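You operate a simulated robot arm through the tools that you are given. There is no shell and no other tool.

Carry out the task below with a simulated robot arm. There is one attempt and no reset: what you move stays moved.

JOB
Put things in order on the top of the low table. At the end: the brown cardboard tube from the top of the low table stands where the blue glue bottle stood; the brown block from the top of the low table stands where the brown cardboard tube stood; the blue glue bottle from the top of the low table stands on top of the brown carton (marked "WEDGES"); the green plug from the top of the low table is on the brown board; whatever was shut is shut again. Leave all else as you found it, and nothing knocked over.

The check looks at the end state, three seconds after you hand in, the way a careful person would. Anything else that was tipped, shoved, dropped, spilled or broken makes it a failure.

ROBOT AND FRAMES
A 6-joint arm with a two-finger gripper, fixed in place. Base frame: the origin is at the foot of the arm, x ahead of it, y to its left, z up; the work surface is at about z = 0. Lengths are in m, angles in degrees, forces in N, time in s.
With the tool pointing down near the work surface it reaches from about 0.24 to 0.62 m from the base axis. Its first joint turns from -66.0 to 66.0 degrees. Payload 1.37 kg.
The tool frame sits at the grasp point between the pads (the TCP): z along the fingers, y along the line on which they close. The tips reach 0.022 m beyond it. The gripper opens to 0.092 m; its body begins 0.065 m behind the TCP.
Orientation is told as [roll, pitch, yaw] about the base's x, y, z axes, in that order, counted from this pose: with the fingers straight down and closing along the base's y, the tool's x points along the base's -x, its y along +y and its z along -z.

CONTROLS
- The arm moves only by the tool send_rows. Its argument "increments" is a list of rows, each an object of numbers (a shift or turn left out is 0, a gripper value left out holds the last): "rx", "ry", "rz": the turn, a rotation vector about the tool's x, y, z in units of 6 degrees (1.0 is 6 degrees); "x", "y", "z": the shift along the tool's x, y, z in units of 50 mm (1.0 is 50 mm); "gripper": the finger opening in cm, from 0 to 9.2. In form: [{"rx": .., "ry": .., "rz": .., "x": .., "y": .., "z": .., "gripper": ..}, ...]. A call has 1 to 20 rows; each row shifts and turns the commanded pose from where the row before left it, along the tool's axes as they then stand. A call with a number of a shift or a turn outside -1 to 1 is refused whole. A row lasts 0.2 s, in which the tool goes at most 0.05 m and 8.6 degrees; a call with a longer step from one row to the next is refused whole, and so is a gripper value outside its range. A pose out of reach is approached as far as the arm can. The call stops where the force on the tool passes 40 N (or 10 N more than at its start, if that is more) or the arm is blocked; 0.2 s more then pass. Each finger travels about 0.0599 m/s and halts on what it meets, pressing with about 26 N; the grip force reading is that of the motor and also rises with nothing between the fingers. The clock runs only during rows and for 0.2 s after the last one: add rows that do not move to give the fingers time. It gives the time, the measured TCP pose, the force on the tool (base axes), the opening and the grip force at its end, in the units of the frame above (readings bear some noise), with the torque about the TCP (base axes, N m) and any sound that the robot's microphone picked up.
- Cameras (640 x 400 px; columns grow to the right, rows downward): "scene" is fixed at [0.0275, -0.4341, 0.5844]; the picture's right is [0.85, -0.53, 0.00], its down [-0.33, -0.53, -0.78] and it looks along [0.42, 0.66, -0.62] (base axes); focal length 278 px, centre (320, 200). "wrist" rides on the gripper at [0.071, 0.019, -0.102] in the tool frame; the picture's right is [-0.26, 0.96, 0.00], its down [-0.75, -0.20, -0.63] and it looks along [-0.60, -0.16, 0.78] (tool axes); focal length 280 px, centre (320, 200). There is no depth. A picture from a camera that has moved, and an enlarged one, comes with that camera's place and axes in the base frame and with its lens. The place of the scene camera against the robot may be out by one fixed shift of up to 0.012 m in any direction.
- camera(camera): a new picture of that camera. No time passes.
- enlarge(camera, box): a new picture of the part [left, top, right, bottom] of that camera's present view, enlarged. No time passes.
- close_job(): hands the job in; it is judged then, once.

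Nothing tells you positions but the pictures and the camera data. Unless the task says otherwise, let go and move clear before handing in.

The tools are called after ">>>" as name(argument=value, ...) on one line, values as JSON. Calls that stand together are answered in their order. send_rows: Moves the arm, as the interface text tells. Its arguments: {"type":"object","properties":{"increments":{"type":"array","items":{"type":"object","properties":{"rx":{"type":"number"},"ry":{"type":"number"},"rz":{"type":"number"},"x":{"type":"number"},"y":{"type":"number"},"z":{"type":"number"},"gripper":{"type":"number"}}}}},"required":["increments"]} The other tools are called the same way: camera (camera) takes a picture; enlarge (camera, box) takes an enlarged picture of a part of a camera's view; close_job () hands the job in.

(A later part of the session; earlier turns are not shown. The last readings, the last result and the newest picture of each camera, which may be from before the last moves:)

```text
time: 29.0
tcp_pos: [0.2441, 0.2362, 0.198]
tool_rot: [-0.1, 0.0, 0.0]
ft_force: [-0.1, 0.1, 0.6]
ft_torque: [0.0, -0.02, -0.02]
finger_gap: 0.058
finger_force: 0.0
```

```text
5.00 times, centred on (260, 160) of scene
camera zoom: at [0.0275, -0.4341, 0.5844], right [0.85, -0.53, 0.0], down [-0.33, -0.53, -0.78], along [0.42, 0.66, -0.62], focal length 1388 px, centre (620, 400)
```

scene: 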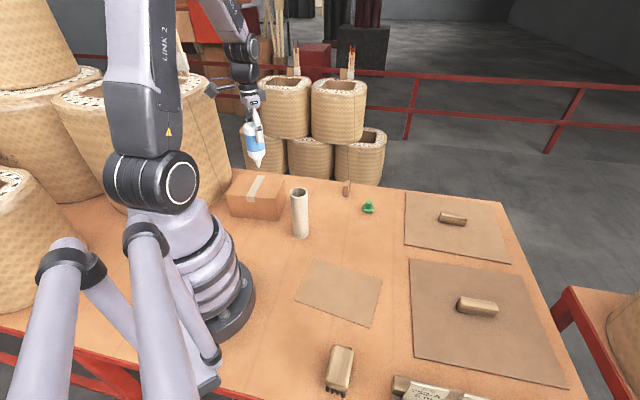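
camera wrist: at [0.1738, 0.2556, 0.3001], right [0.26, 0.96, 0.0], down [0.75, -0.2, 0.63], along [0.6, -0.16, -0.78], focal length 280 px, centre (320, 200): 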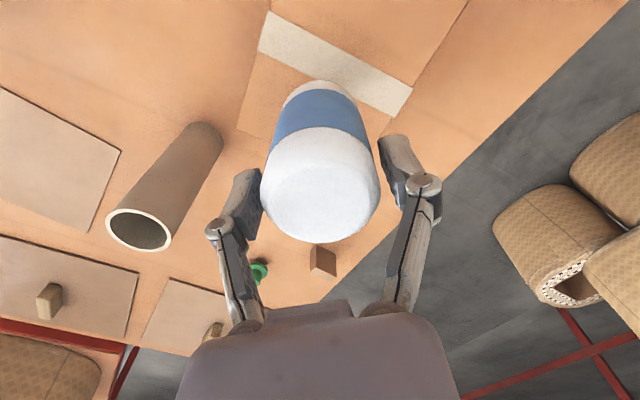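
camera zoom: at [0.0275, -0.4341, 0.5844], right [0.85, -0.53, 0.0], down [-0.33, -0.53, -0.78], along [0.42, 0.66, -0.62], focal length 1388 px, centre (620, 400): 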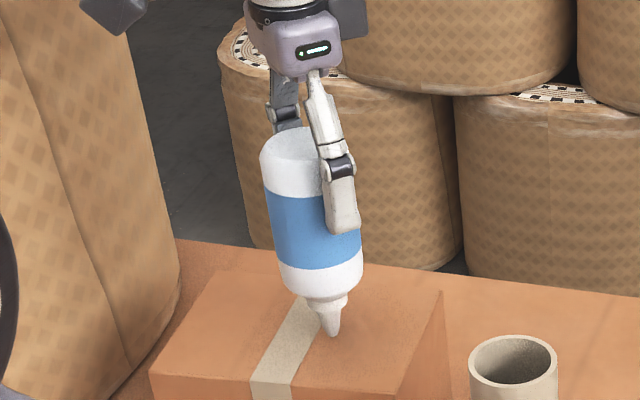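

The bottle stands freely and doesn't move. I'll open fully and rise straight up.

>>> send_rows(increments=[{"gripper": 6.6}, {"gripper": 7.6}, {"gripper": 9.2}, {}, {}, {"z": -0.3}, {"z": -0.5}, {"z": -0.6}, {"z": -0.6}, {}])

>>> enlarge(camera="scene", box=[210, 110, 306, 230])

>>> camera(camera="wrist")

```text
time: 31.2
tcp_pos: [0.2446, 0.2361, 0.2981]
tool_rot: [0.0, -0.1, 0.0]
ft_force: [0.5, 0.1, 0.0]
ft_torque: [0.01, -0.03, -0.02]
finger_gap: 0.092
finger_force: 0.0
```

```text
3.33 times, centred on (258, 170) of scene
camera zoom: at [0.0275, -0.4341, 0.5844], right [0.85, -0.53, 0.0], down [-0.33, -0.53, -0.78], along [0.42, 0.66, -0.62], focal length 925 px, centre (527, 300)
```

zoom: 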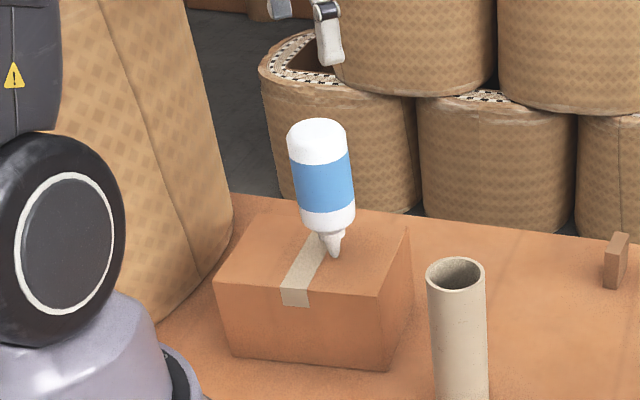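

```text
taken
camera wrist: at [0.1732, 0.2559, 0.4006], right [0.26, 0.96, 0.0], down [0.75, -0.2, 0.63], along [0.6, -0.16, -0.78], focal length 280 px, centre (320, 200)
```

wrist: 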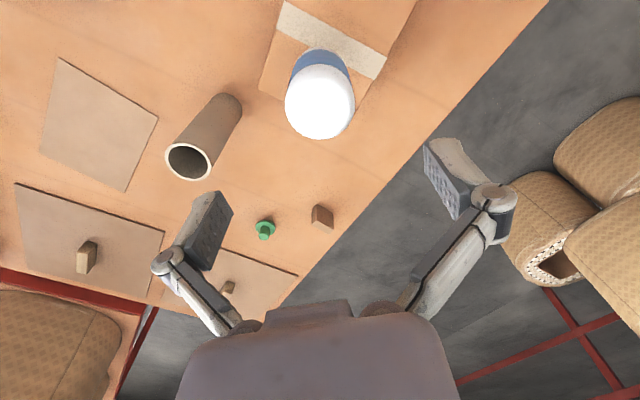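

The bottle now stands on the carton. Next is the tube, so I'll move above it at this height to measure it.

>>> send_rows(increments=[{"x": -0.125, "y": -0.5}, {"x": -0.125, "y": -0.5}, {"x": -0.125, "y": -0.5}, {"x": -0.125, "y": -0.5}, {"x": -0.125, "y": -0.5}, {"x": -0.125, "y": -0.5}, {}])

>>> camera(camera="wrist")

>>> enlarge(camera="wrist", box=[240, 0, 400, 140])

```text
time: 32.8
tcp_pos: [0.2818, 0.0863, 0.2985]
tool_rot: [0.1, 0.0, 0.0]
ft_force: [0.7, -0.3, 0.0]
ft_torque: [0.03, -0.01, -0.03]
finger_gap: 0.0921
finger_force: 0.1
```

```text
taken
camera wrist: at [0.2105, 0.1049, 0.4004], right [0.26, 0.97, 0.0], down [0.75, -0.2, 0.63], along [0.6, -0.16, -0.78], focal length 280 px, centre (320, 200)
```

wrist: 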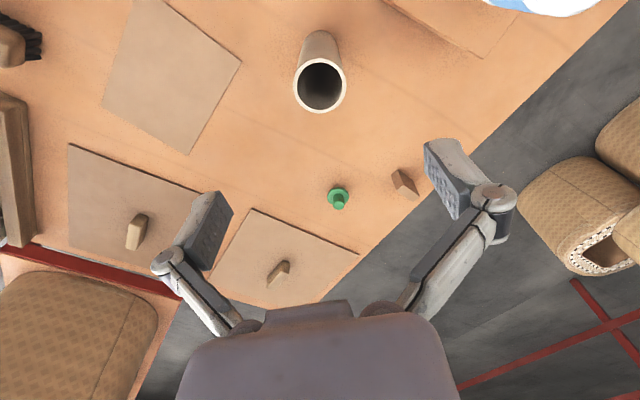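

```text
2.86 times, centred on (320, 70) of wrist
camera zoom: at [0.2105, 0.1049, 0.4004], right [0.26, 0.97, 0.0], down [0.75, -0.2, 0.63], along [0.6, -0.16, -0.78], focal length 801 px, centre (320, 571)
```

zoom: 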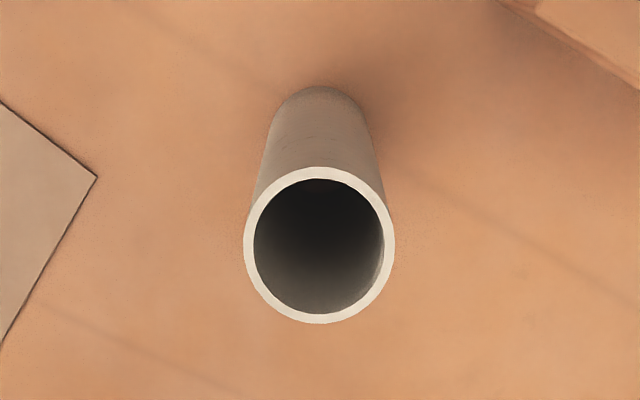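

The tube is at (0.282, 0.086), 45 mm across and about 156 mm tall, directly under the tool. I'll descend and grip it near the top.

>>> send_rows(increments=[{"z": 0.6}, {"z": 0.6}, {"z": 0.6}, {"z": 0.6}, {"z": 0.5}, {"z": 0.35}, {}])

>>> camera(camera="wrist")

>>> enlarge(camera="scene", box=[240, 130, 368, 250])

```text
time: 34.4
tcp_pos: [0.2804, 0.0872, 0.1355]
tool_rot: [0.0, 0.0, -0.1]
ft_force: [0.5, -0.2, -0.2]
ft_torque: [0.0, 0.03, -0.01]
finger_gap: 0.0921
finger_force: 0.1
```

```text
taken
camera wrist: at [0.21, 0.1056, 0.2376], right [0.26, 0.96, 0.0], down [0.75, -0.2, 0.63], along [0.6, -0.16, -0.78], focal length 280 px, centre (320, 200)
```

wrist: 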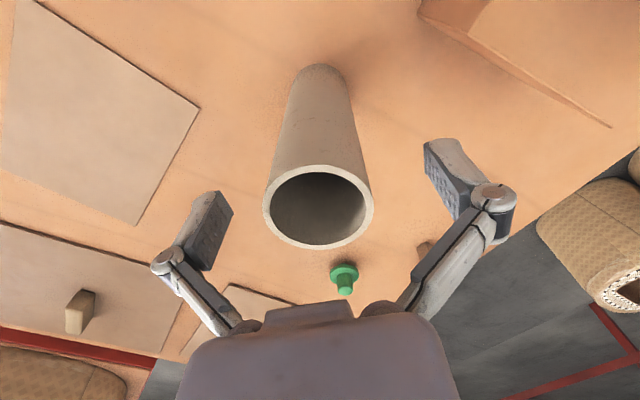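

```text
3.33 times, centred on (304, 190) of scene
camera zoom: at [0.0275, -0.4341, 0.5844], right [0.85, -0.53, 0.0], down [-0.33, -0.53, -0.78], along [0.42, 0.66, -0.62], focal length 925 px, centre (373, 233)
```

zoom: 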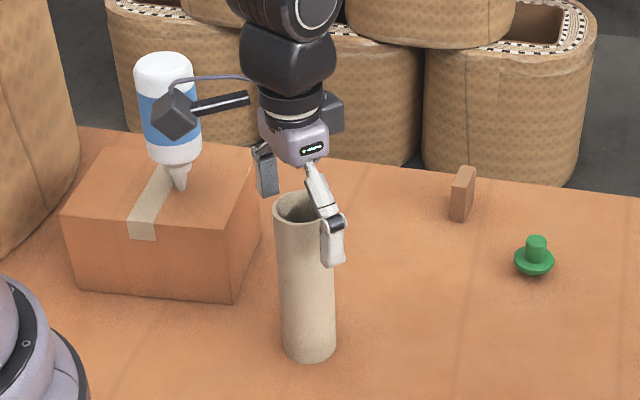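

>>> send_rows(increments=[{"x": -0.04, "y": -0.02}, {}, {"gripper": 7.2}, {"gripper": 5.8}, {"gripper": 5.2}, {"gripper": 4.9}, {"gripper": 4.6}, {"gripper": 4.4}, {"gripper": 4.2}, {"gripper": 4.0}, {}])

>>> camera(camera="wrist")

```text
time: 36.8
tcp_pos: [0.2833, 0.0852, 0.1356]
tool_rot: [0.1, 0.1, 0.0]
ft_force: [-0.2, -1.1, 6.6]
ft_torque: [-0.01, 0.01, 0.02]
finger_gap: 0.047
finger_force: 26.0
```

```text
taken
camera wrist: at [0.2124, 0.1047, 0.238], right [0.26, 0.96, 0.0], down [0.75, -0.2, 0.63], along [0.6, -0.16, -0.78], focal length 280 px, centre (320, 200)
```

wrist: 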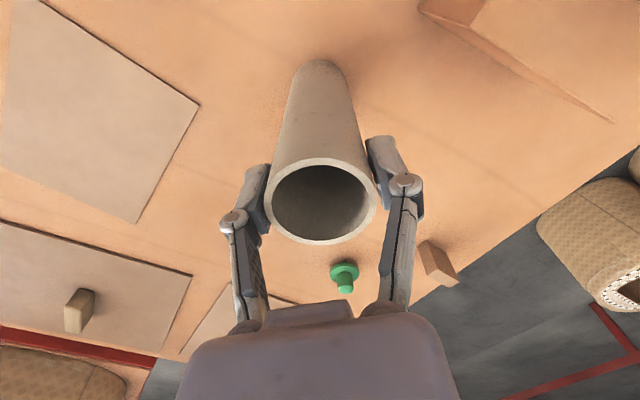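

>>> send_rows(increments=[{"z": -0.2}, {"z": -0.4}, {"z": -0.4}, {"z": -0.2}, {}, {}])

>>> enlarge(camera="scene", box=[240, 110, 368, 250])

>>> camera(camera="wrist")

```text
time: 38.2
tcp_pos: [0.2822, 0.0864, 0.1955]
tool_rot: [0.0, 0.0, 0.1]
ft_force: [0.1, 1.1, -0.2]
ft_torque: [-0.01, 0.05, 0.0]
finger_gap: 0.0468
finger_force: 25.7
```

```text
2.86 times, centred on (304, 180) of scene
camera zoom: at [0.0275, -0.4341, 0.5844], right [0.85, -0.53, 0.0], down [-0.33, -0.53, -0.78], along [0.42, 0.66, -0.62], focal length 793 px, centre (366, 257)
```

zoom: 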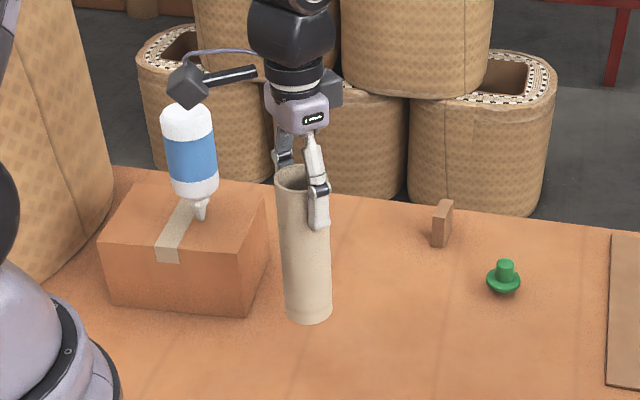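

```text
taken
camera wrist: at [0.2127, 0.105, 0.298], right [0.26, 0.96, 0.0], down [0.75, -0.2, 0.63], along [0.6, -0.16, -0.78], focal length 280 px, centre (320, 200)
```

wrist: 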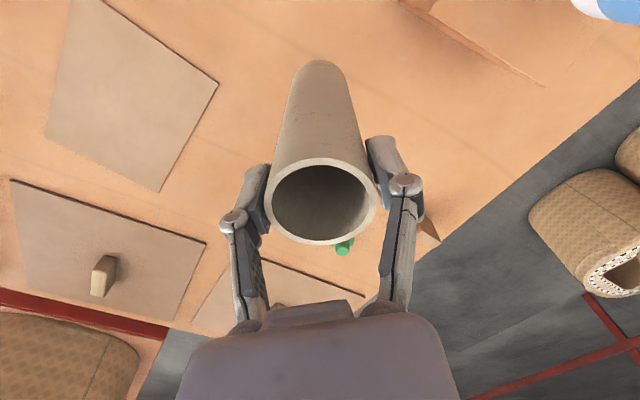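

The tube hangs straight. I'll carry it to the bottle's former spot at (0.4155, 0.1257), then lower.

>>> send_rows(increments=[{"x": -0.25, "y": 0.075}, {"x": -0.45, "y": 0.135}, {"x": -0.5, "y": 0.15}, {"x": -0.5, "y": 0.15}, {"x": -0.5, "y": 0.15}, {"x": -0.286, "y": 0.088}, {"x": -0.15, "y": 0.046}, {}, {}])

>>> camera(camera="wrist")

>>> enlarge(camera="scene", box=[270, 110, 398, 230])

```text
time: 40.2
tcp_pos: [0.4144, 0.1253, 0.1945]
tool_rot: [0.0, -0.1, 0.0]
ft_force: [-0.3, -0.1, -0.4]
ft_torque: [0.0, 0.0, 0.01]
finger_gap: 0.0468
finger_force: 26.2
```

```text
taken
camera wrist: at [0.3446, 0.1443, 0.2971], right [0.26, 0.96, 0.0], down [0.75, -0.2, 0.63], along [0.6, -0.16, -0.78], focal length 280 px, centre (320, 200)
```

wrist: 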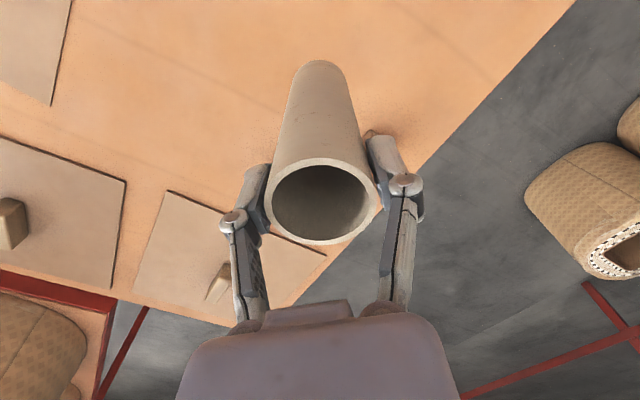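

```text
3.33 times, centred on (334, 170) of scene
camera zoom: at [0.0275, -0.4341, 0.5844], right [0.85, -0.53, 0.0], down [-0.33, -0.53, -0.78], along [0.42, 0.66, -0.62], focal length 925 px, centre (273, 300)
```

zoom: 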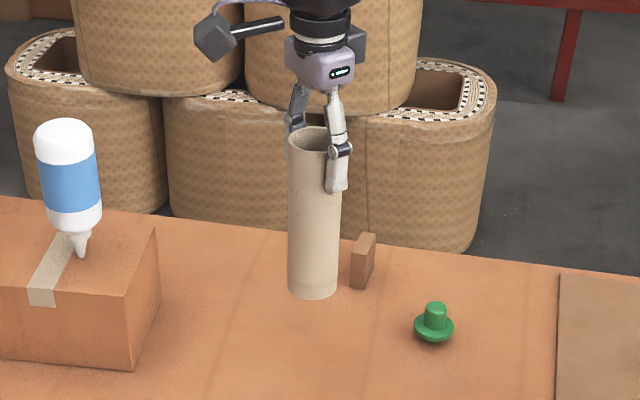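

>>> send_rows(increments=[{"z": 0.3}, {"z": 0.4}, {"z": 0.3}, {"z": 0.1}, {}, {}])

>>> enlarge(camera="scene", box=[300, 170, 364, 230])

```text
time: 41.6
tcp_pos: [0.4144, 0.1252, 0.1398]
tool_rot: [0.0, 0.0, 0.0]
ft_force: [-0.1, -0.5, -0.3]
ft_torque: [-0.02, 0.01, 0.01]
finger_gap: 0.0467
finger_force: 26.3
```

```text
6.67 times, centred on (332, 200) of scene
camera zoom: at [0.0275, -0.4341, 0.5844], right [0.85, -0.53, 0.0], down [-0.33, -0.53, -0.78], along [0.42, 0.66, -0.62], focal length 1850 px, centre (240, 200)
```

zoom: 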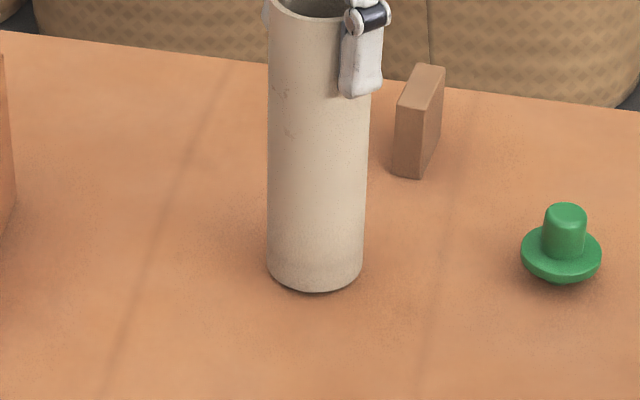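

>>> send_rows(increments=[{"z": 0.025}, {"z": 0.025}, {}])

>>> send_rows(increments=[{"z": 0.02}, {}])

>>> send_rows(increments=[{"z": 0.02}, {}])

```text
time: 42.4
tcp_pos: [0.4157, 0.1248, 0.1373]
tool_rot: [0.1, 0.1, 0.0]
ft_force: [0.4, -0.6, -0.3]
ft_torque: [-0.01, 0.0, 0.0]
finger_gap: 0.0471
finger_force: 26.5
```

```text
time: 43.0
tcp_pos: [0.4148, 0.1254, 0.1371]
tool_rot: [0.0, 0.0, -0.1]
ft_force: [0.9, 0.2, -0.6]
ft_torque: [-0.01, 0.0, 0.02]
finger_gap: 0.0469
finger_force: 25.9
```

```text
time: 43.6
tcp_pos: [0.4152, 0.1241, 0.1367]
tool_rot: [0.0, 0.0, 0.0]
ft_force: [-0.8, 0.0, -0.7]
ft_torque: [0.02, 0.01, -0.01]
finger_gap: 0.0466
finger_force: 26.0
```

>>> send_rows(increments=[{"z": 0.015}, {}])

>>> enlarge(camera="scene", box=[316, 200, 348, 220])

```text
time: 44.2
tcp_pos: [0.4143, 0.1247, 0.1345]
tool_rot: [0.0, 0.0, 0.0]
ft_force: [-2.8, -1.6, 12.9]
ft_torque: [0.03, 0.32, 0.03]
finger_gap: 0.0468
finger_force: 25.4
```

```text
16.00 times, centred on (332, 210) of scene
camera zoom: at [0.0274, -0.4342, 0.5844], right [0.85, -0.53, 0.0], down [-0.33, -0.53, -0.78], along [0.42, 0.66, -0.62], focal length 4440 px, centre (128, 40)
```

zoom: 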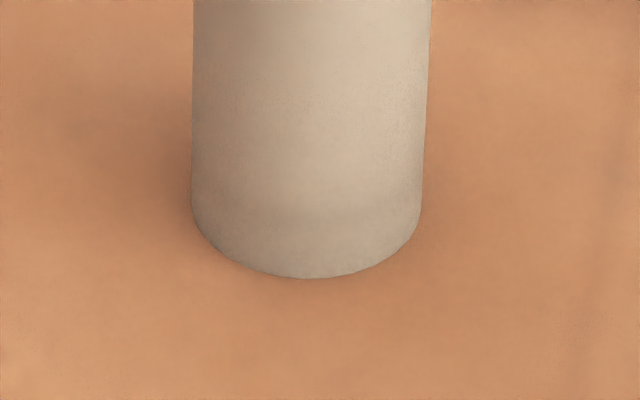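

Contact made. I'll relieve it by half a millimetre, release the tube slowly and rise.

>>> send_rows(increments=[{"z": -0.01}, {}, {"gripper": 4.8}, {"gripper": 5.0}, {"gripper": 5.3}, {"gripper": 5.8}, {"gripper": 6.6}, {"gripper": 7.8}, {"gripper": 9.2}, {}, {}])

>>> camera(camera="wrist")

>>> enlarge(camera="scene", box=[270, 110, 398, 230])

```text
time: 46.6
tcp_pos: [0.4149, 0.1245, 0.1361]
tool_rot: [-0.1, -0.1, 0.0]
ft_force: [-0.2, -0.2, 0.3]
ft_torque: [0.02, 0.0, 0.01]
finger_gap: 0.092
finger_force: 0.0
```

```text
taken
camera wrist: at [0.3445, 0.1441, 0.2378], right [0.26, 0.96, 0.0], down [0.75, -0.2, 0.63], along [0.6, -0.16, -0.78], focal length 280 px, centre (320, 200)
```

wrist: 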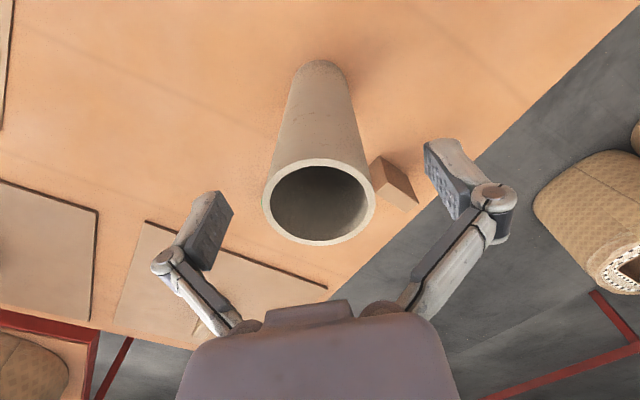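

```text
3.33 times, centred on (334, 170) of scene
camera zoom: at [0.0275, -0.4341, 0.5844], right [0.85, -0.53, 0.0], down [-0.33, -0.53, -0.78], along [0.42, 0.66, -0.62], focal length 925 px, centre (273, 300)
```

zoom: 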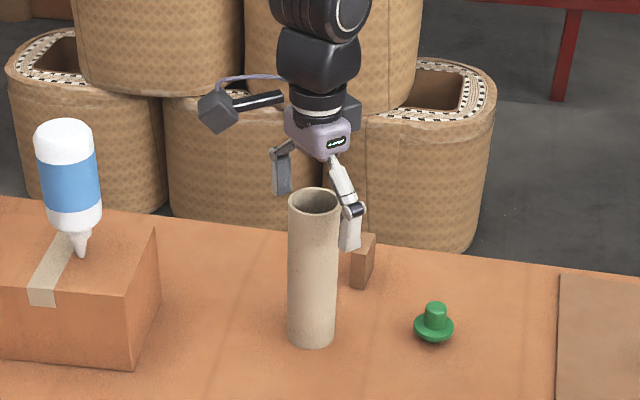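

The tube stands on the bottle's old spot. The block is roughly 16 x 42 x 43 mm, near (0.511, 0.171) and close to the tube. I'll approach it yawed about -50° so the camera bracket stays clear of the tube.

>>> send_rows(increments=[{"z": -0.4}, {"z": -0.8}, {"z": -0.8}, {"z": -0.6}, {"x": -0.48, "y": 0.23}, {"x": -0.48, "y": 0.23}, {"x": -0.48, "y": 0.23}, {"x": -0.48, "y": 0.23}, {"rz": 0.926}, {"rz": 0.926}, {"rz": 0.926}, {"rz": 0.926}, {"rz": 0.926}, {"rz": 0.926}, {"rz": 0.926}, {"rz": 0.926}, {"rz": 0.926}, {}])

>>> camera(camera="wrist")

>>> camera(camera="scene")

```text
time: 50.4
tcp_pos: [0.5104, 0.1709, 0.2655]
tool_rot: [0.0, 0.0, -50.2]
ft_force: [-0.3, -0.4, 0.5]
ft_torque: [-0.01, 0.02, -0.01]
finger_gap: 0.092
finger_force: 0.1
```

```text
taken
camera wrist: at [0.4808, 0.2377, 0.368], right [0.91, 0.42, 0.0], down [0.33, -0.71, 0.63], along [0.26, -0.57, -0.78], focal length 280 px, centre (320, 200)
```

wrist: 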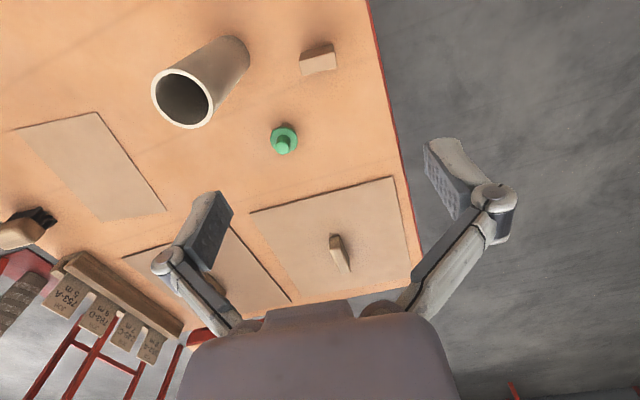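

```text
taken
```

scene: 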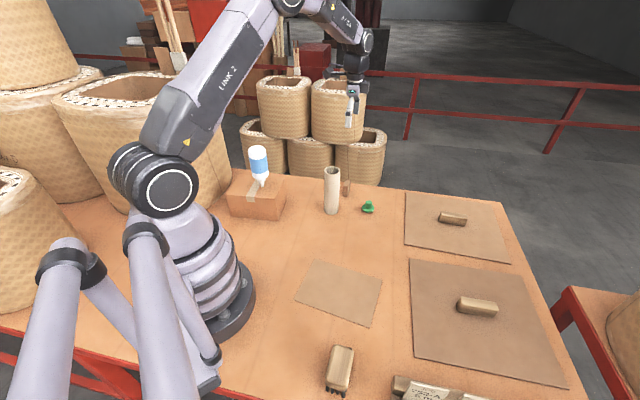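

>>> enlarge(camera="wrist", box=[240, 20, 400, 160])

```text
2.86 times, centred on (320, 90) of wrist
camera zoom: at [0.4808, 0.2377, 0.368], right [0.91, 0.42, 0.0], down [0.33, -0.71, 0.63], along [0.26, -0.57, -0.78], focal length 801 px, centre (320, 514)
```

zoom: 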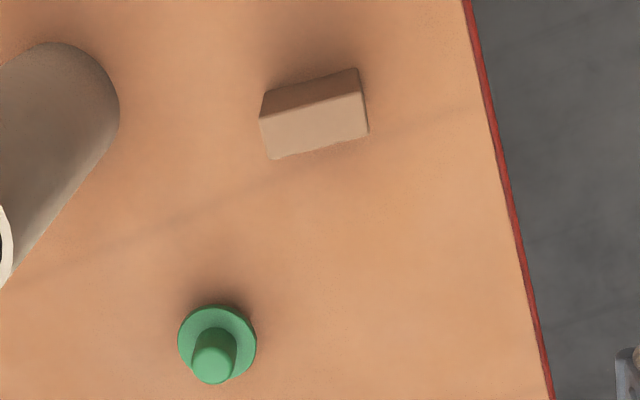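

The block's centre is at (0.5105, 0.1695), with its long axis along the finger closing line. I'll narrow the opening and descend partway to check.

>>> send_rows(increments=[{"y": -0.035, "gripper": 7.0}, {"z": 0.7}, {"z": 0.7}, {"z": 0.7}, {"z": 0.7}, {"z": 0.4}, {}])

>>> camera(camera="wrist")

>>> enlarge(camera="scene", box=[290, 110, 418, 230])

```text
time: 52.0
tcp_pos: [0.51, 0.1703, 0.1058]
tool_rot: [-0.1, -0.1, -50.2]
ft_force: [0.5, 0.7, 0.2]
ft_torque: [0.01, 0.0, 0.0]
finger_gap: 0.0697
finger_force: 0.0
```

```text
taken
camera wrist: at [0.4798, 0.2364, 0.2071], right [0.91, 0.42, 0.0], down [0.33, -0.71, 0.63], along [0.26, -0.57, -0.78], focal length 280 px, centre (320, 200)
```

wrist: 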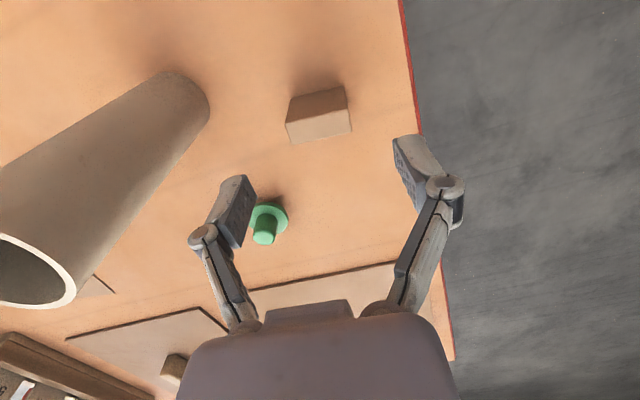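

```text
3.33 times, centred on (354, 170) of scene
camera zoom: at [0.0275, -0.4341, 0.5844], right [0.85, -0.53, 0.0], down [-0.33, -0.53, -0.78], along [0.42, 0.66, -0.62], focal length 925 px, centre (207, 300)
```

zoom: 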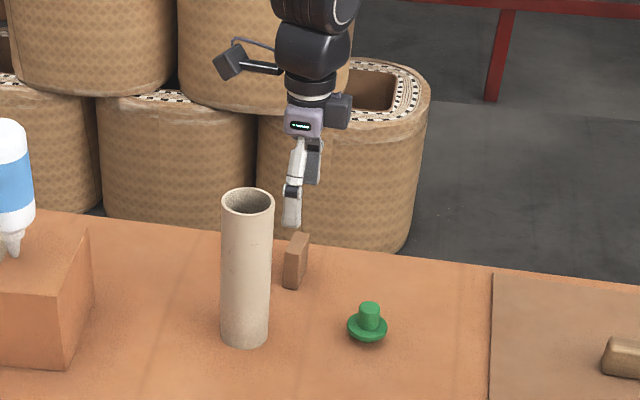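

>>> enlarge(camera="wrist", box=[250, 60, 410, 160])

```text
4.00 times, centred on (330, 110) of wrist
camera zoom: at [0.4798, 0.2364, 0.2071], right [0.91, 0.42, 0.0], down [0.33, -0.71, 0.63], along [0.26, -0.57, -0.78], focal length 1122 px, centre (280, 560)
```

zoom: 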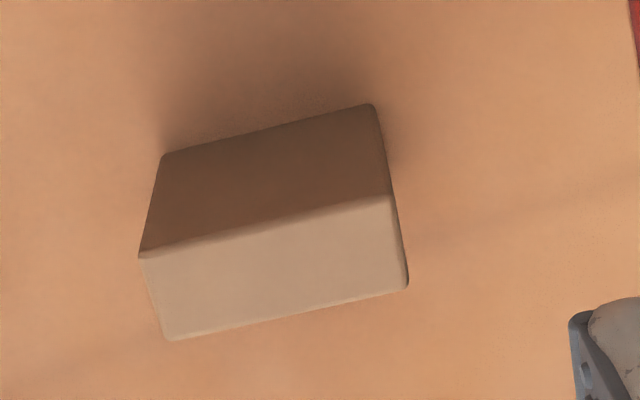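

The block is within 1 mm of centre. I'll descend to grip height and close gently.

>>> send_rows(increments=[{"y": -0.02, "rz": 0.25, "gripper": 6.6}, {"z": 0.5}, {"z": 0.5}, {"z": 0.5}, {}, {"gripper": 5.6}, {"gripper": 5.0}, {"gripper": 4.6}, {"gripper": 4.3}, {"gripper": 4.1}, {"gripper": 3.9}, {"gripper": 3.6}, {}])

>>> camera(camera="wrist")

>>> enlarge(camera="scene", box=[290, 110, 418, 230])

```text
time: 54.8
tcp_pos: [0.5089, 0.1698, 0.0307]
tool_rot: [0.0, 0.1, -51.5]
ft_force: [-0.8, 0.1, 2.5]
ft_torque: [0.01, 0.04, 0.02]
finger_gap: 0.039
finger_force: 25.8
```

```text
taken
camera wrist: at [0.4806, 0.2372, 0.1329], right [0.92, 0.39, 0.0], down [0.31, -0.72, 0.63], along [0.25, -0.57, -0.78], focal length 280 px, centre (320, 200)
```

wrist: 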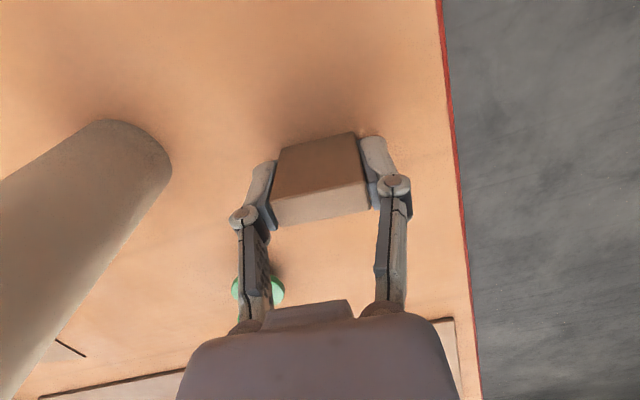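

```text
3.33 times, centred on (354, 170) of scene
camera zoom: at [0.0275, -0.4341, 0.5844], right [0.85, -0.53, 0.0], down [-0.33, -0.53, -0.78], along [0.42, 0.66, -0.62], focal length 925 px, centre (207, 300)
```

zoom: 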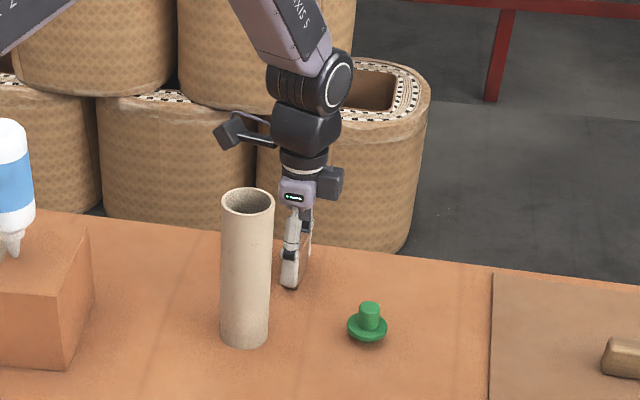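

Block gripped, 39 mm across. I'll lift well above the tube, turn the tool back to yaw 0 and carry it to the tube's old spot.

>>> send_rows(increments=[{"z": -0.4}, {"z": -0.7}, {"z": -0.8}, {"z": -0.8}, {"z": -0.8}, {"z": -0.8}, {"z": -0.7}, {"rz": -0.954}, {"rz": -0.954}, {"rz": -0.954}, {"rz": -0.954}, {"rz": -0.954}, {"rz": -0.954}, {"rz": -0.954}, {"rz": -0.954}, {"rz": -0.954}, {}])

>>> camera(camera="wrist")

```text
time: 58.4
tcp_pos: [0.509, 0.1694, 0.2807]
tool_rot: [-0.1, -0.1, 0.0]
ft_force: [-1.0, 0.1, 0.3]
ft_torque: [-0.01, -0.01, -0.04]
finger_gap: 0.0387
finger_force: 26.2
```

```text
taken
camera wrist: at [0.4382, 0.1883, 0.383], right [0.26, 0.96, 0.0], down [0.75, -0.2, 0.63], along [0.6, -0.16, -0.78], focal length 280 px, centre (320, 200)
```

wrist: 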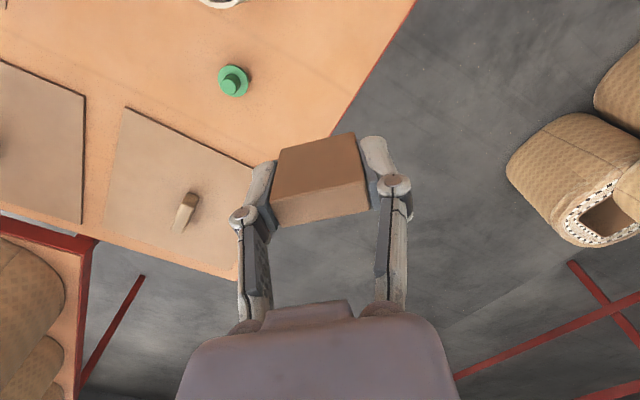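

>>> send_rows(increments=[{"x": 0.3, "y": -0.111}, {"x": 0.5, "y": -0.185}, {"x": 0.6, "y": -0.2223}, {"x": 0.6, "y": -0.2223}, {"x": 0.6, "y": -0.2223}, {"x": 0.6, "y": -0.2223}, {"x": 0.6, "y": -0.2223}, {"x": 0.45, "y": -0.167}, {"x": 0.274, "y": -0.1015}, {}, {}])

>>> camera(camera="wrist")

>>> enlarge(camera="scene", box=[216, 90, 376, 250])

```text
time: 60.8
tcp_pos: [0.2824, 0.086, 0.28]
tool_rot: [0.0, 0.0, -0.1]
ft_force: [0.3, 0.3, -0.4]
ft_torque: [0.02, 0.02, 0.01]
finger_gap: 0.0392
finger_force: 26.1
```

```text
taken
camera wrist: at [0.2116, 0.1049, 0.3825], right [0.26, 0.96, 0.0], down [0.75, -0.21, 0.63], along [0.6, -0.16, -0.78], focal length 280 px, centre (320, 200)
```

wrist: 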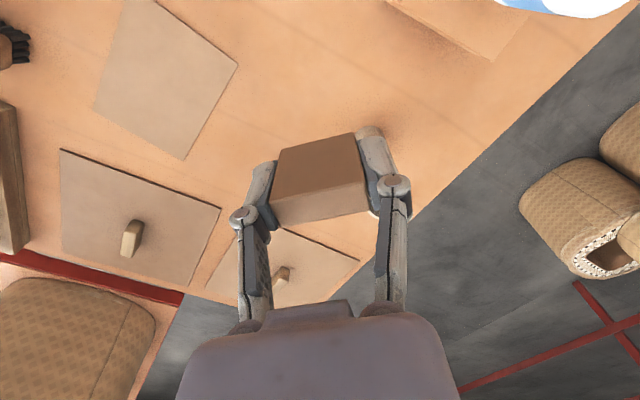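

```text
2.50 times, centred on (296, 170) of scene
camera zoom: at [0.0275, -0.4341, 0.5844], right [0.85, -0.53, 0.0], down [-0.33, -0.53, -0.78], along [0.42, 0.66, -0.62], focal length 694 px, centre (380, 275)
```

zoom: 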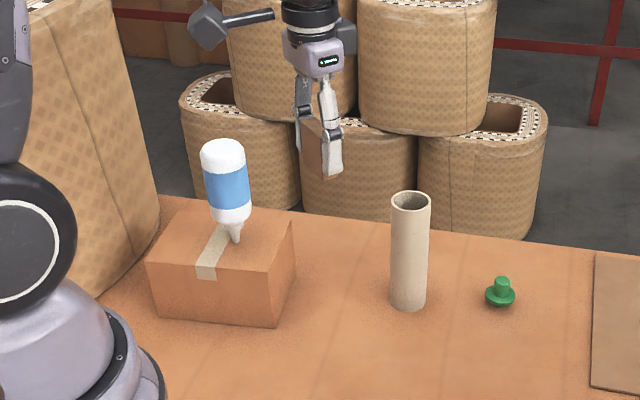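

>>> send_rows(increments=[{"z": 0.4}, {"z": 0.7}, {"z": 0.8}, {"z": 0.8}, {"z": 0.8}, {"z": 0.6}, {"z": 0.4}, {"z": 0.3}, {}])

>>> enlarge(camera="scene", box=[240, 150, 340, 250])

```text
time: 62.8
tcp_pos: [0.2823, 0.0858, 0.0413]
tool_rot: [0.0, 0.1, -0.2]
ft_force: [-0.5, 0.8, -0.9]
ft_torque: [-0.02, 0.01, -0.01]
finger_gap: 0.0389
finger_force: 26.0
```

```text
4.00 times, centred on (290, 200) of scene
camera zoom: at [0.0275, -0.4341, 0.5844], right [0.85, -0.53, 0.0], down [-0.33, -0.53, -0.78], along [0.42, 0.66, -0.62], focal length 1110 px, centre (440, 200)
```

zoom: 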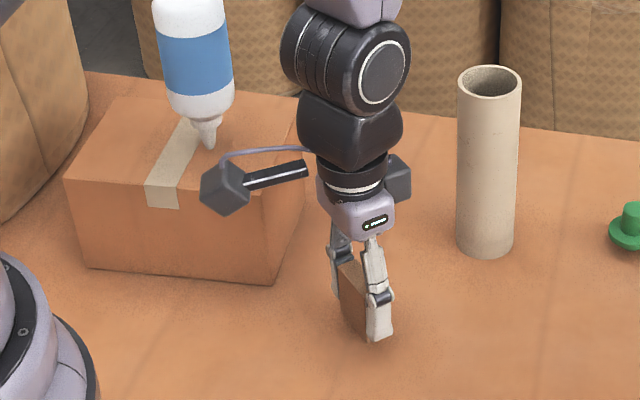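

>>> send_rows(increments=[{"z": 0.08}, {"z": 0.05}, {"z": 0.03}, {}])

>>> send_rows(increments=[{"z": 0.02}, {}])

```text
time: 63.8
tcp_pos: [0.282, 0.0856, 0.0324]
tool_rot: [0.0, 0.0, -0.1]
ft_force: [-0.8, -0.3, 0.2]
ft_torque: [0.03, 0.02, 0.0]
finger_gap: 0.0394
finger_force: 26.2
```

```text
time: 64.4
tcp_pos: [0.2832, 0.0858, 0.0305]
tool_rot: [-0.1, 0.1, -0.1]
ft_force: [0.3, 0.3, -0.2]
ft_torque: [-0.01, 0.02, -0.02]
finger_gap: 0.039
finger_force: 25.5
```

>>> send_rows(increments=[{"z": 0.015}, {}])

>>> enlarge(camera="scene", box=[284, 200, 324, 240])

```text
time: 65.0
tcp_pos: [0.2835, 0.0859, 0.0307]
tool_rot: [0.0, 0.0, 0.0]
ft_force: [-0.2, 0.5, 3.1]
ft_torque: [0.07, -0.01, 0.01]
finger_gap: 0.039
finger_force: 26.2
```

```text
10.00 times, centred on (304, 220) of scene
camera zoom: at [0.0275, -0.4341, 0.5844], right [0.85, -0.53, 0.0], down [-0.33, -0.53, -0.78], along [0.42, 0.66, -0.62], focal length 2775 px, centre (480, 0)
```

zoom: 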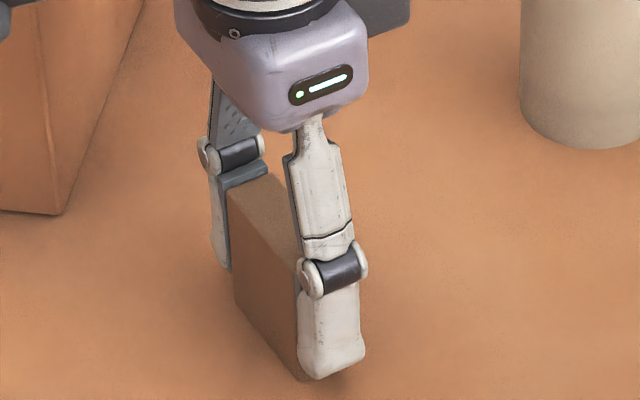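

Light contact on the table. I'll release the block slowly and rise.

>>> send_rows(increments=[{"gripper": 4.0}, {"gripper": 4.2}, {"gripper": 4.5}, {"gripper": 5.0}, {"gripper": 5.6}, {"gripper": 6.4}, {"gripper": 7.0}, {}, {"z": -0.2}, {"z": -0.4}, {"z": -0.6}, {"z": -0.8}, {"z": -0.8}, {"z": -0.8}, {"z": -0.8}, {}])

>>> camera(camera="wrist")

>>> enlarge(camera="scene", box=[216, 110, 376, 250])

```text
time: 68.4
tcp_pos: [0.2823, 0.0848, 0.2501]
tool_rot: [0.0, 0.0, -0.1]
ft_force: [-0.7, -1.0, 0.5]
ft_torque: [-0.01, 0.04, 0.02]
finger_gap: 0.07
finger_force: 0.0
```

```text
taken
camera wrist: at [0.2123, 0.1045, 0.3524], right [0.26, 0.96, 0.0], down [0.75, -0.21, 0.63], along [0.6, -0.16, -0.78], focal length 280 px, centre (320, 200)
```

wrist: 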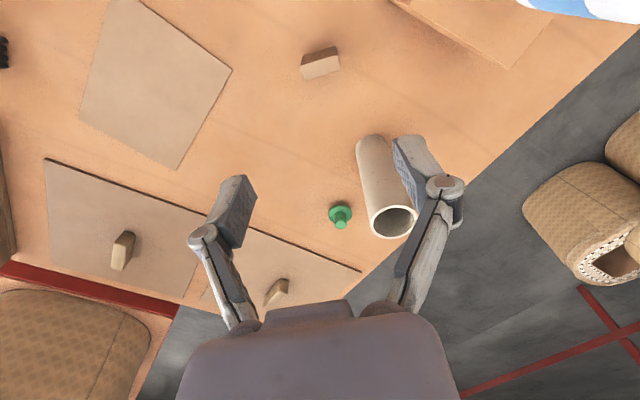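

```text
2.86 times, centred on (296, 180) of scene
camera zoom: at [0.0275, -0.4341, 0.5844], right [0.85, -0.53, 0.0], down [-0.33, -0.53, -0.78], along [0.42, 0.66, -0.62], focal length 793 px, centre (389, 257)
```

zoom: 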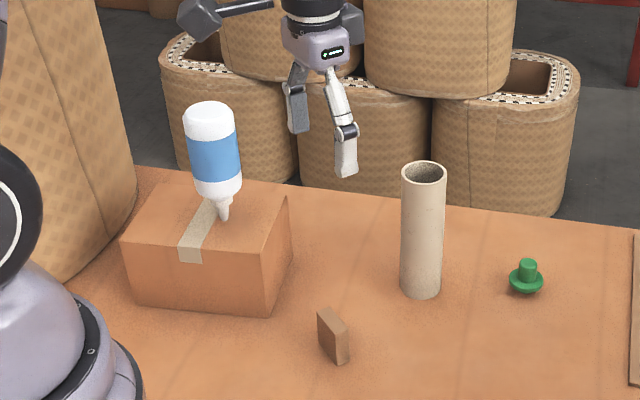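

The block stands at the tube's old spot. Before fetching the plug, I'll check the three flat boards to be sure which one is meant.

>>> enlarge(camera="wrist", box=[20, 0, 260, 180])

>>> enlarge(camera="scene", box=[280, 250, 400, 335])

>>> enlarge(camera="scene", box=[400, 180, 520, 280])

>>> enlarge(camera="scene", box=[400, 255, 570, 390])

```text
2.22 times, centred on (140, 90) of wrist
camera zoom: at [0.2123, 0.1045, 0.3524], right [0.26, 0.96, 0.0], down [0.75, -0.21, 0.63], along [0.6, -0.16, -0.78], focal length 623 px, centre (720, 444)
```

zoom: 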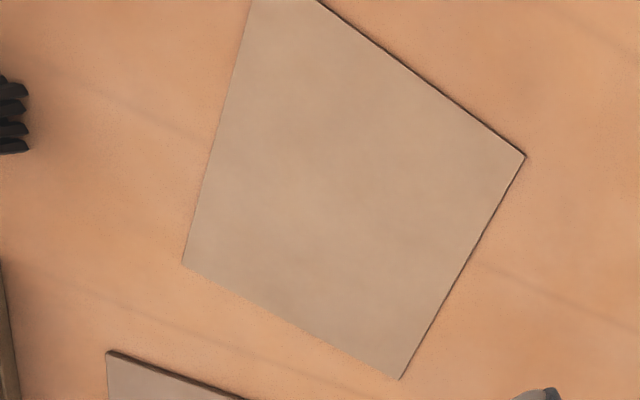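

```text
4.71 times, centred on (340, 292) of scene
camera zoom: at [0.0275, -0.4341, 0.5844], right [0.85, -0.53, 0.0], down [-0.33, -0.53, -0.78], along [0.42, 0.66, -0.62], focal length 1306 px, centre (226, -235)
```

zoom: 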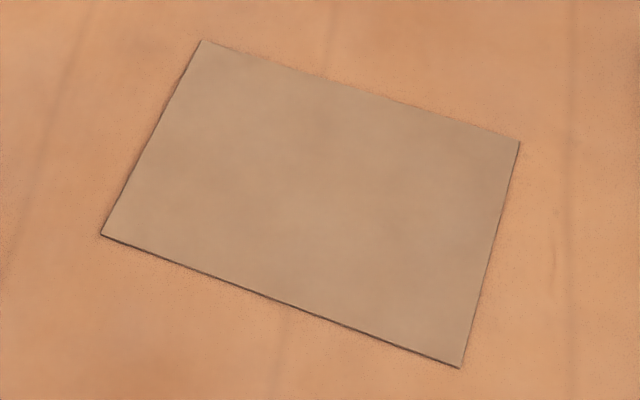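

```text
4.00 times, centred on (460, 230) of scene
camera zoom: at [0.0275, -0.4341, 0.5844], right [0.85, -0.53, 0.0], down [-0.33, -0.53, -0.78], along [0.42, 0.66, -0.62], focal length 1110 px, centre (-240, 80)
```

zoom: 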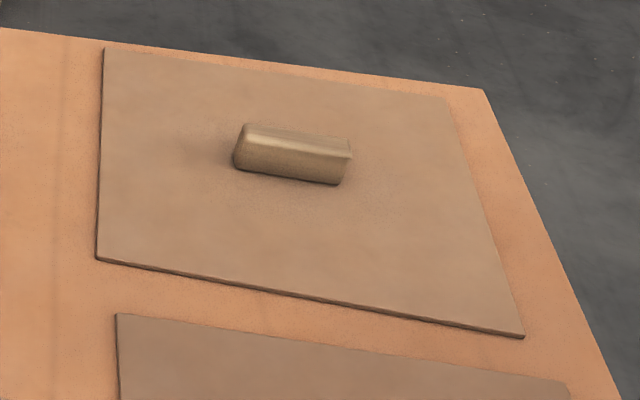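

```text
2.96 times, centred on (485, 322) of scene
camera zoom: at [0.0275, -0.4341, 0.5844], right [0.85, -0.53, 0.0], down [-0.33, -0.53, -0.78], along [0.42, 0.66, -0.62], focal length 822 px, centre (-169, -163)
```

zoom: 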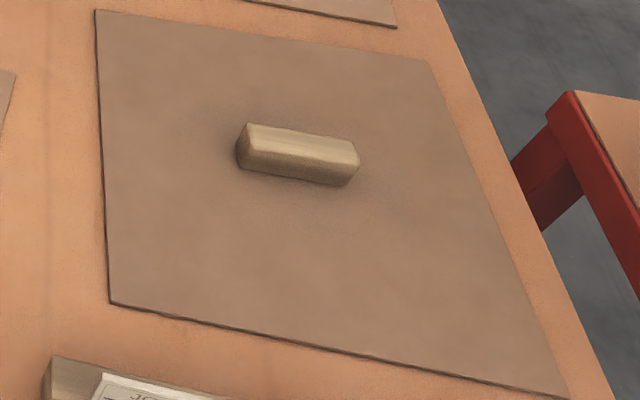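

The two larger boards carry handles, so they are lids. The plain thin board centred near (0.270, -0.126) is the brown board. Next I'll hover over the plug near (0.51, 0.055), yawed +60° so the camera bracket stays clear of the tube.

>>> send_rows(increments=[{"x": -0.4, "y": -0.054}, {"x": -0.6, "y": -0.08}, {"x": -0.7, "y": -0.094}, {"x": -0.7, "y": -0.094}, {"x": -0.7, "y": -0.094}, {"x": -0.7, "y": -0.094}, {"x": -0.744, "y": -0.1}, {"rz": -1}, {"rz": -1}, {"rz": -1}, {"rz": -1}, {"rz": -1}, {"rz": -1}, {"rz": -1}, {"rz": -1}, {"rz": -1}, {"rz": -1}, {}])

>>> camera(camera="wrist")

>>> enlarge(camera="wrist", box=[260, 20, 380, 120])

```text
time: 72.2
tcp_pos: [0.5097, 0.0546, 0.2516]
tool_rot: [0.0, -0.1, 60.0]
ft_force: [-0.2, -0.2, 0.4]
ft_torque: [0.01, 0.04, 0.01]
finger_gap: 0.07
finger_force: 0.0
```

```text
taken
camera wrist: at [0.4581, 0.0031, 0.353], right [-0.7, 0.71, 0.0], down [0.55, 0.55, 0.63], along [0.44, 0.44, -0.78], focal length 280 px, centre (320, 200)
```

wrist: 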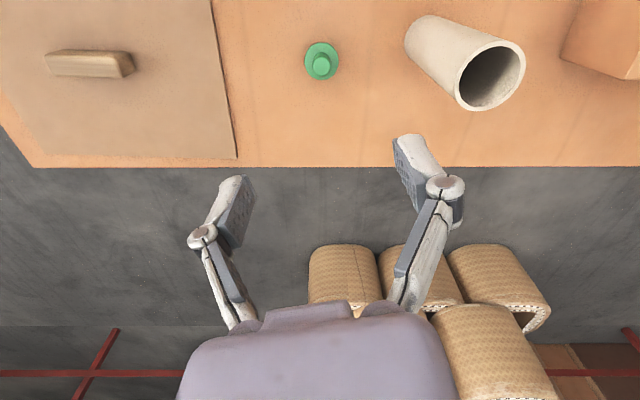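

```text
4.00 times, centred on (320, 70) of wrist
camera zoom: at [0.4581, 0.0031, 0.353], right [-0.7, 0.71, 0.0], down [0.55, 0.55, 0.63], along [0.44, 0.44, -0.78], focal length 1122 px, centre (320, 720)
```

zoom: 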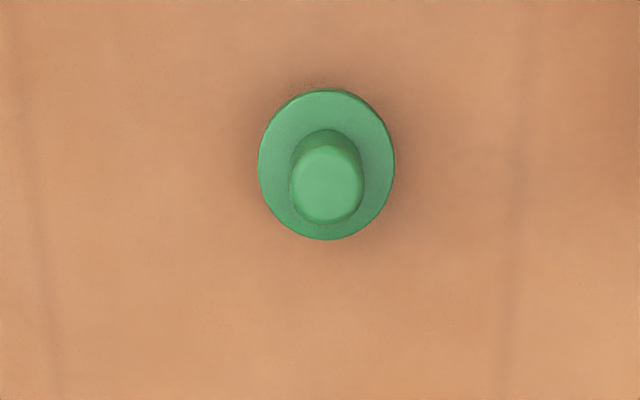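

>>> send_rows(increments=[{"x": -0.022, "y": 0.036, "gripper": 5.6}, {"z": 0.7}, {"z": 0.7}, {"z": 0.7}, {"z": 0.7}, {}, {}])

>>> camera(camera="wrist")

>>> enlarge(camera="scene", box=[310, 130, 420, 230])

```text
time: 73.8
tcp_pos: [0.5086, 0.0574, 0.1102]
tool_rot: [0.0, 0.1, 59.9]
ft_force: [-0.6, 0.8, 0.5]
ft_torque: [-0.01, 0.0, 0.03]
finger_gap: 0.0562
finger_force: 0.0
```

```text
taken
camera wrist: at [0.4571, 0.0056, 0.2125], right [-0.7, 0.71, 0.0], down [0.55, 0.55, 0.63], along [0.44, 0.44, -0.78], focal length 280 px, centre (320, 200)
```

wrist: 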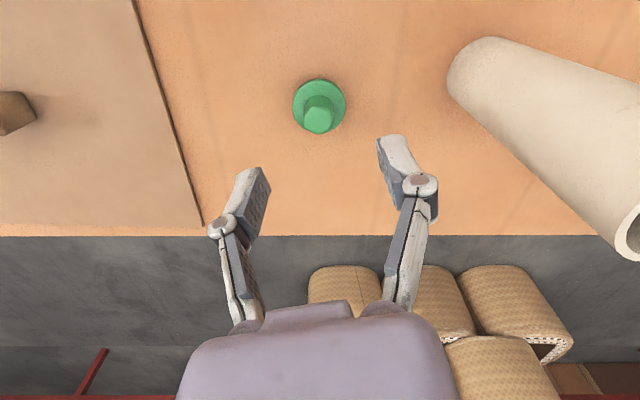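

```text
4.00 times, centred on (365, 180) of scene
camera zoom: at [0.0275, -0.4341, 0.5844], right [0.85, -0.53, 0.0], down [-0.33, -0.53, -0.78], along [0.42, 0.66, -0.62], focal length 1110 px, centre (140, 280)
```

zoom: 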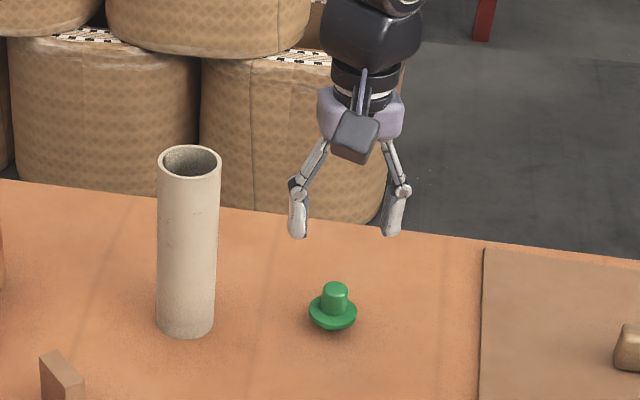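

>>> enlarge(camera="wrist", box=[270, 60, 370, 150])

>>> enlarge(camera="scene", box=[352, 192, 384, 222])

```text
4.44 times, centred on (320, 105) of wrist
camera zoom: at [0.4571, 0.0056, 0.2125], right [-0.7, 0.71, 0.0], down [0.55, 0.55, 0.63], along [0.44, 0.44, -0.78], focal length 1246 px, centre (320, 622)
```

zoom: 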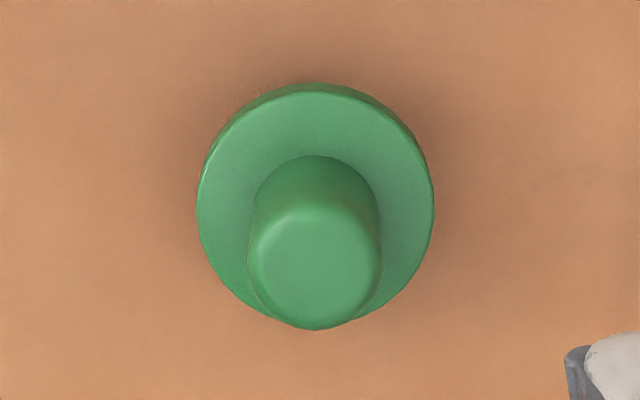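

```text
13.33 times, centred on (368, 207) of scene
camera zoom: at [0.0275, -0.4341, 0.5844], right [0.85, -0.53, 0.0], down [-0.33, -0.53, -0.78], along [0.42, 0.66, -0.62], focal length 3700 px, centre (-320, 107)
```

zoom: 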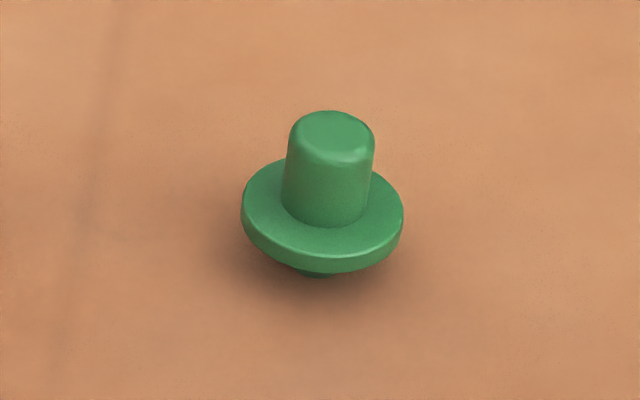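

The plug is centred under the tool: knob about 19 mm across, flange 38 mm. I'll go down so the tips end just above the flange, and close on the knob.

>>> send_rows(increments=[{"z": 0.4}, {"z": 0.4}, {"z": 0.35}, {"z": 0.22}, {}])

>>> enlarge(camera="scene", box=[344, 170, 392, 220])

>>> camera(camera="wrist")

```text
time: 75.0
tcp_pos: [0.5092, 0.0571, 0.0415]
tool_rot: [0.0, 0.0, 59.9]
ft_force: [0.1, 0.4, -0.4]
ft_torque: [0.02, 0.0, 0.0]
finger_gap: 0.056
finger_force: 0.2
```

```text
8.00 times, centred on (368, 195) of scene
camera zoom: at [0.0275, -0.4341, 0.5844], right [0.85, -0.53, 0.0], down [-0.33, -0.53, -0.78], along [0.42, 0.66, -0.62], focal length 2220 px, centre (-64, 240)
```

zoom: 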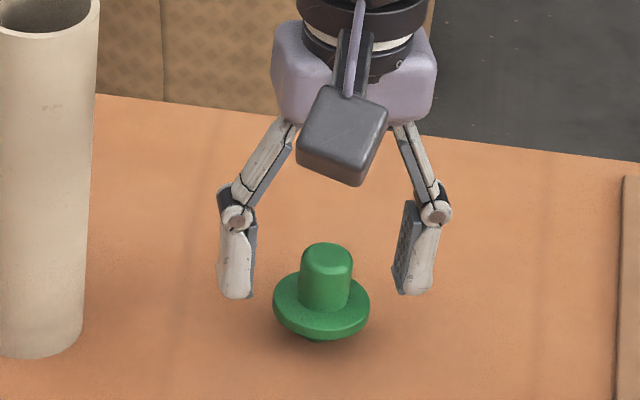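

```text
taken
camera wrist: at [0.457, 0.0052, 0.1443], right [-0.7, 0.71, 0.0], down [0.55, 0.55, 0.63], along [0.44, 0.44, -0.78], focal length 280 px, centre (320, 200)
```

wrist: 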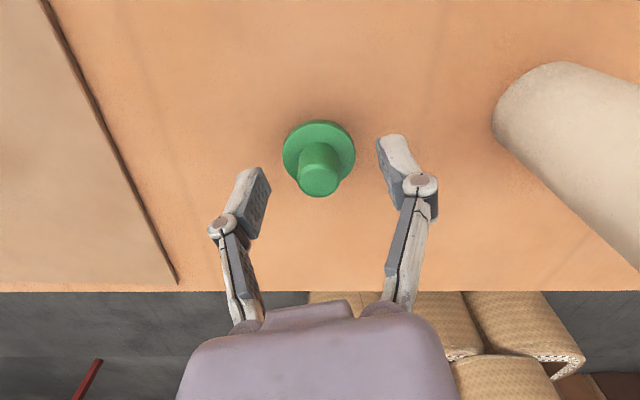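

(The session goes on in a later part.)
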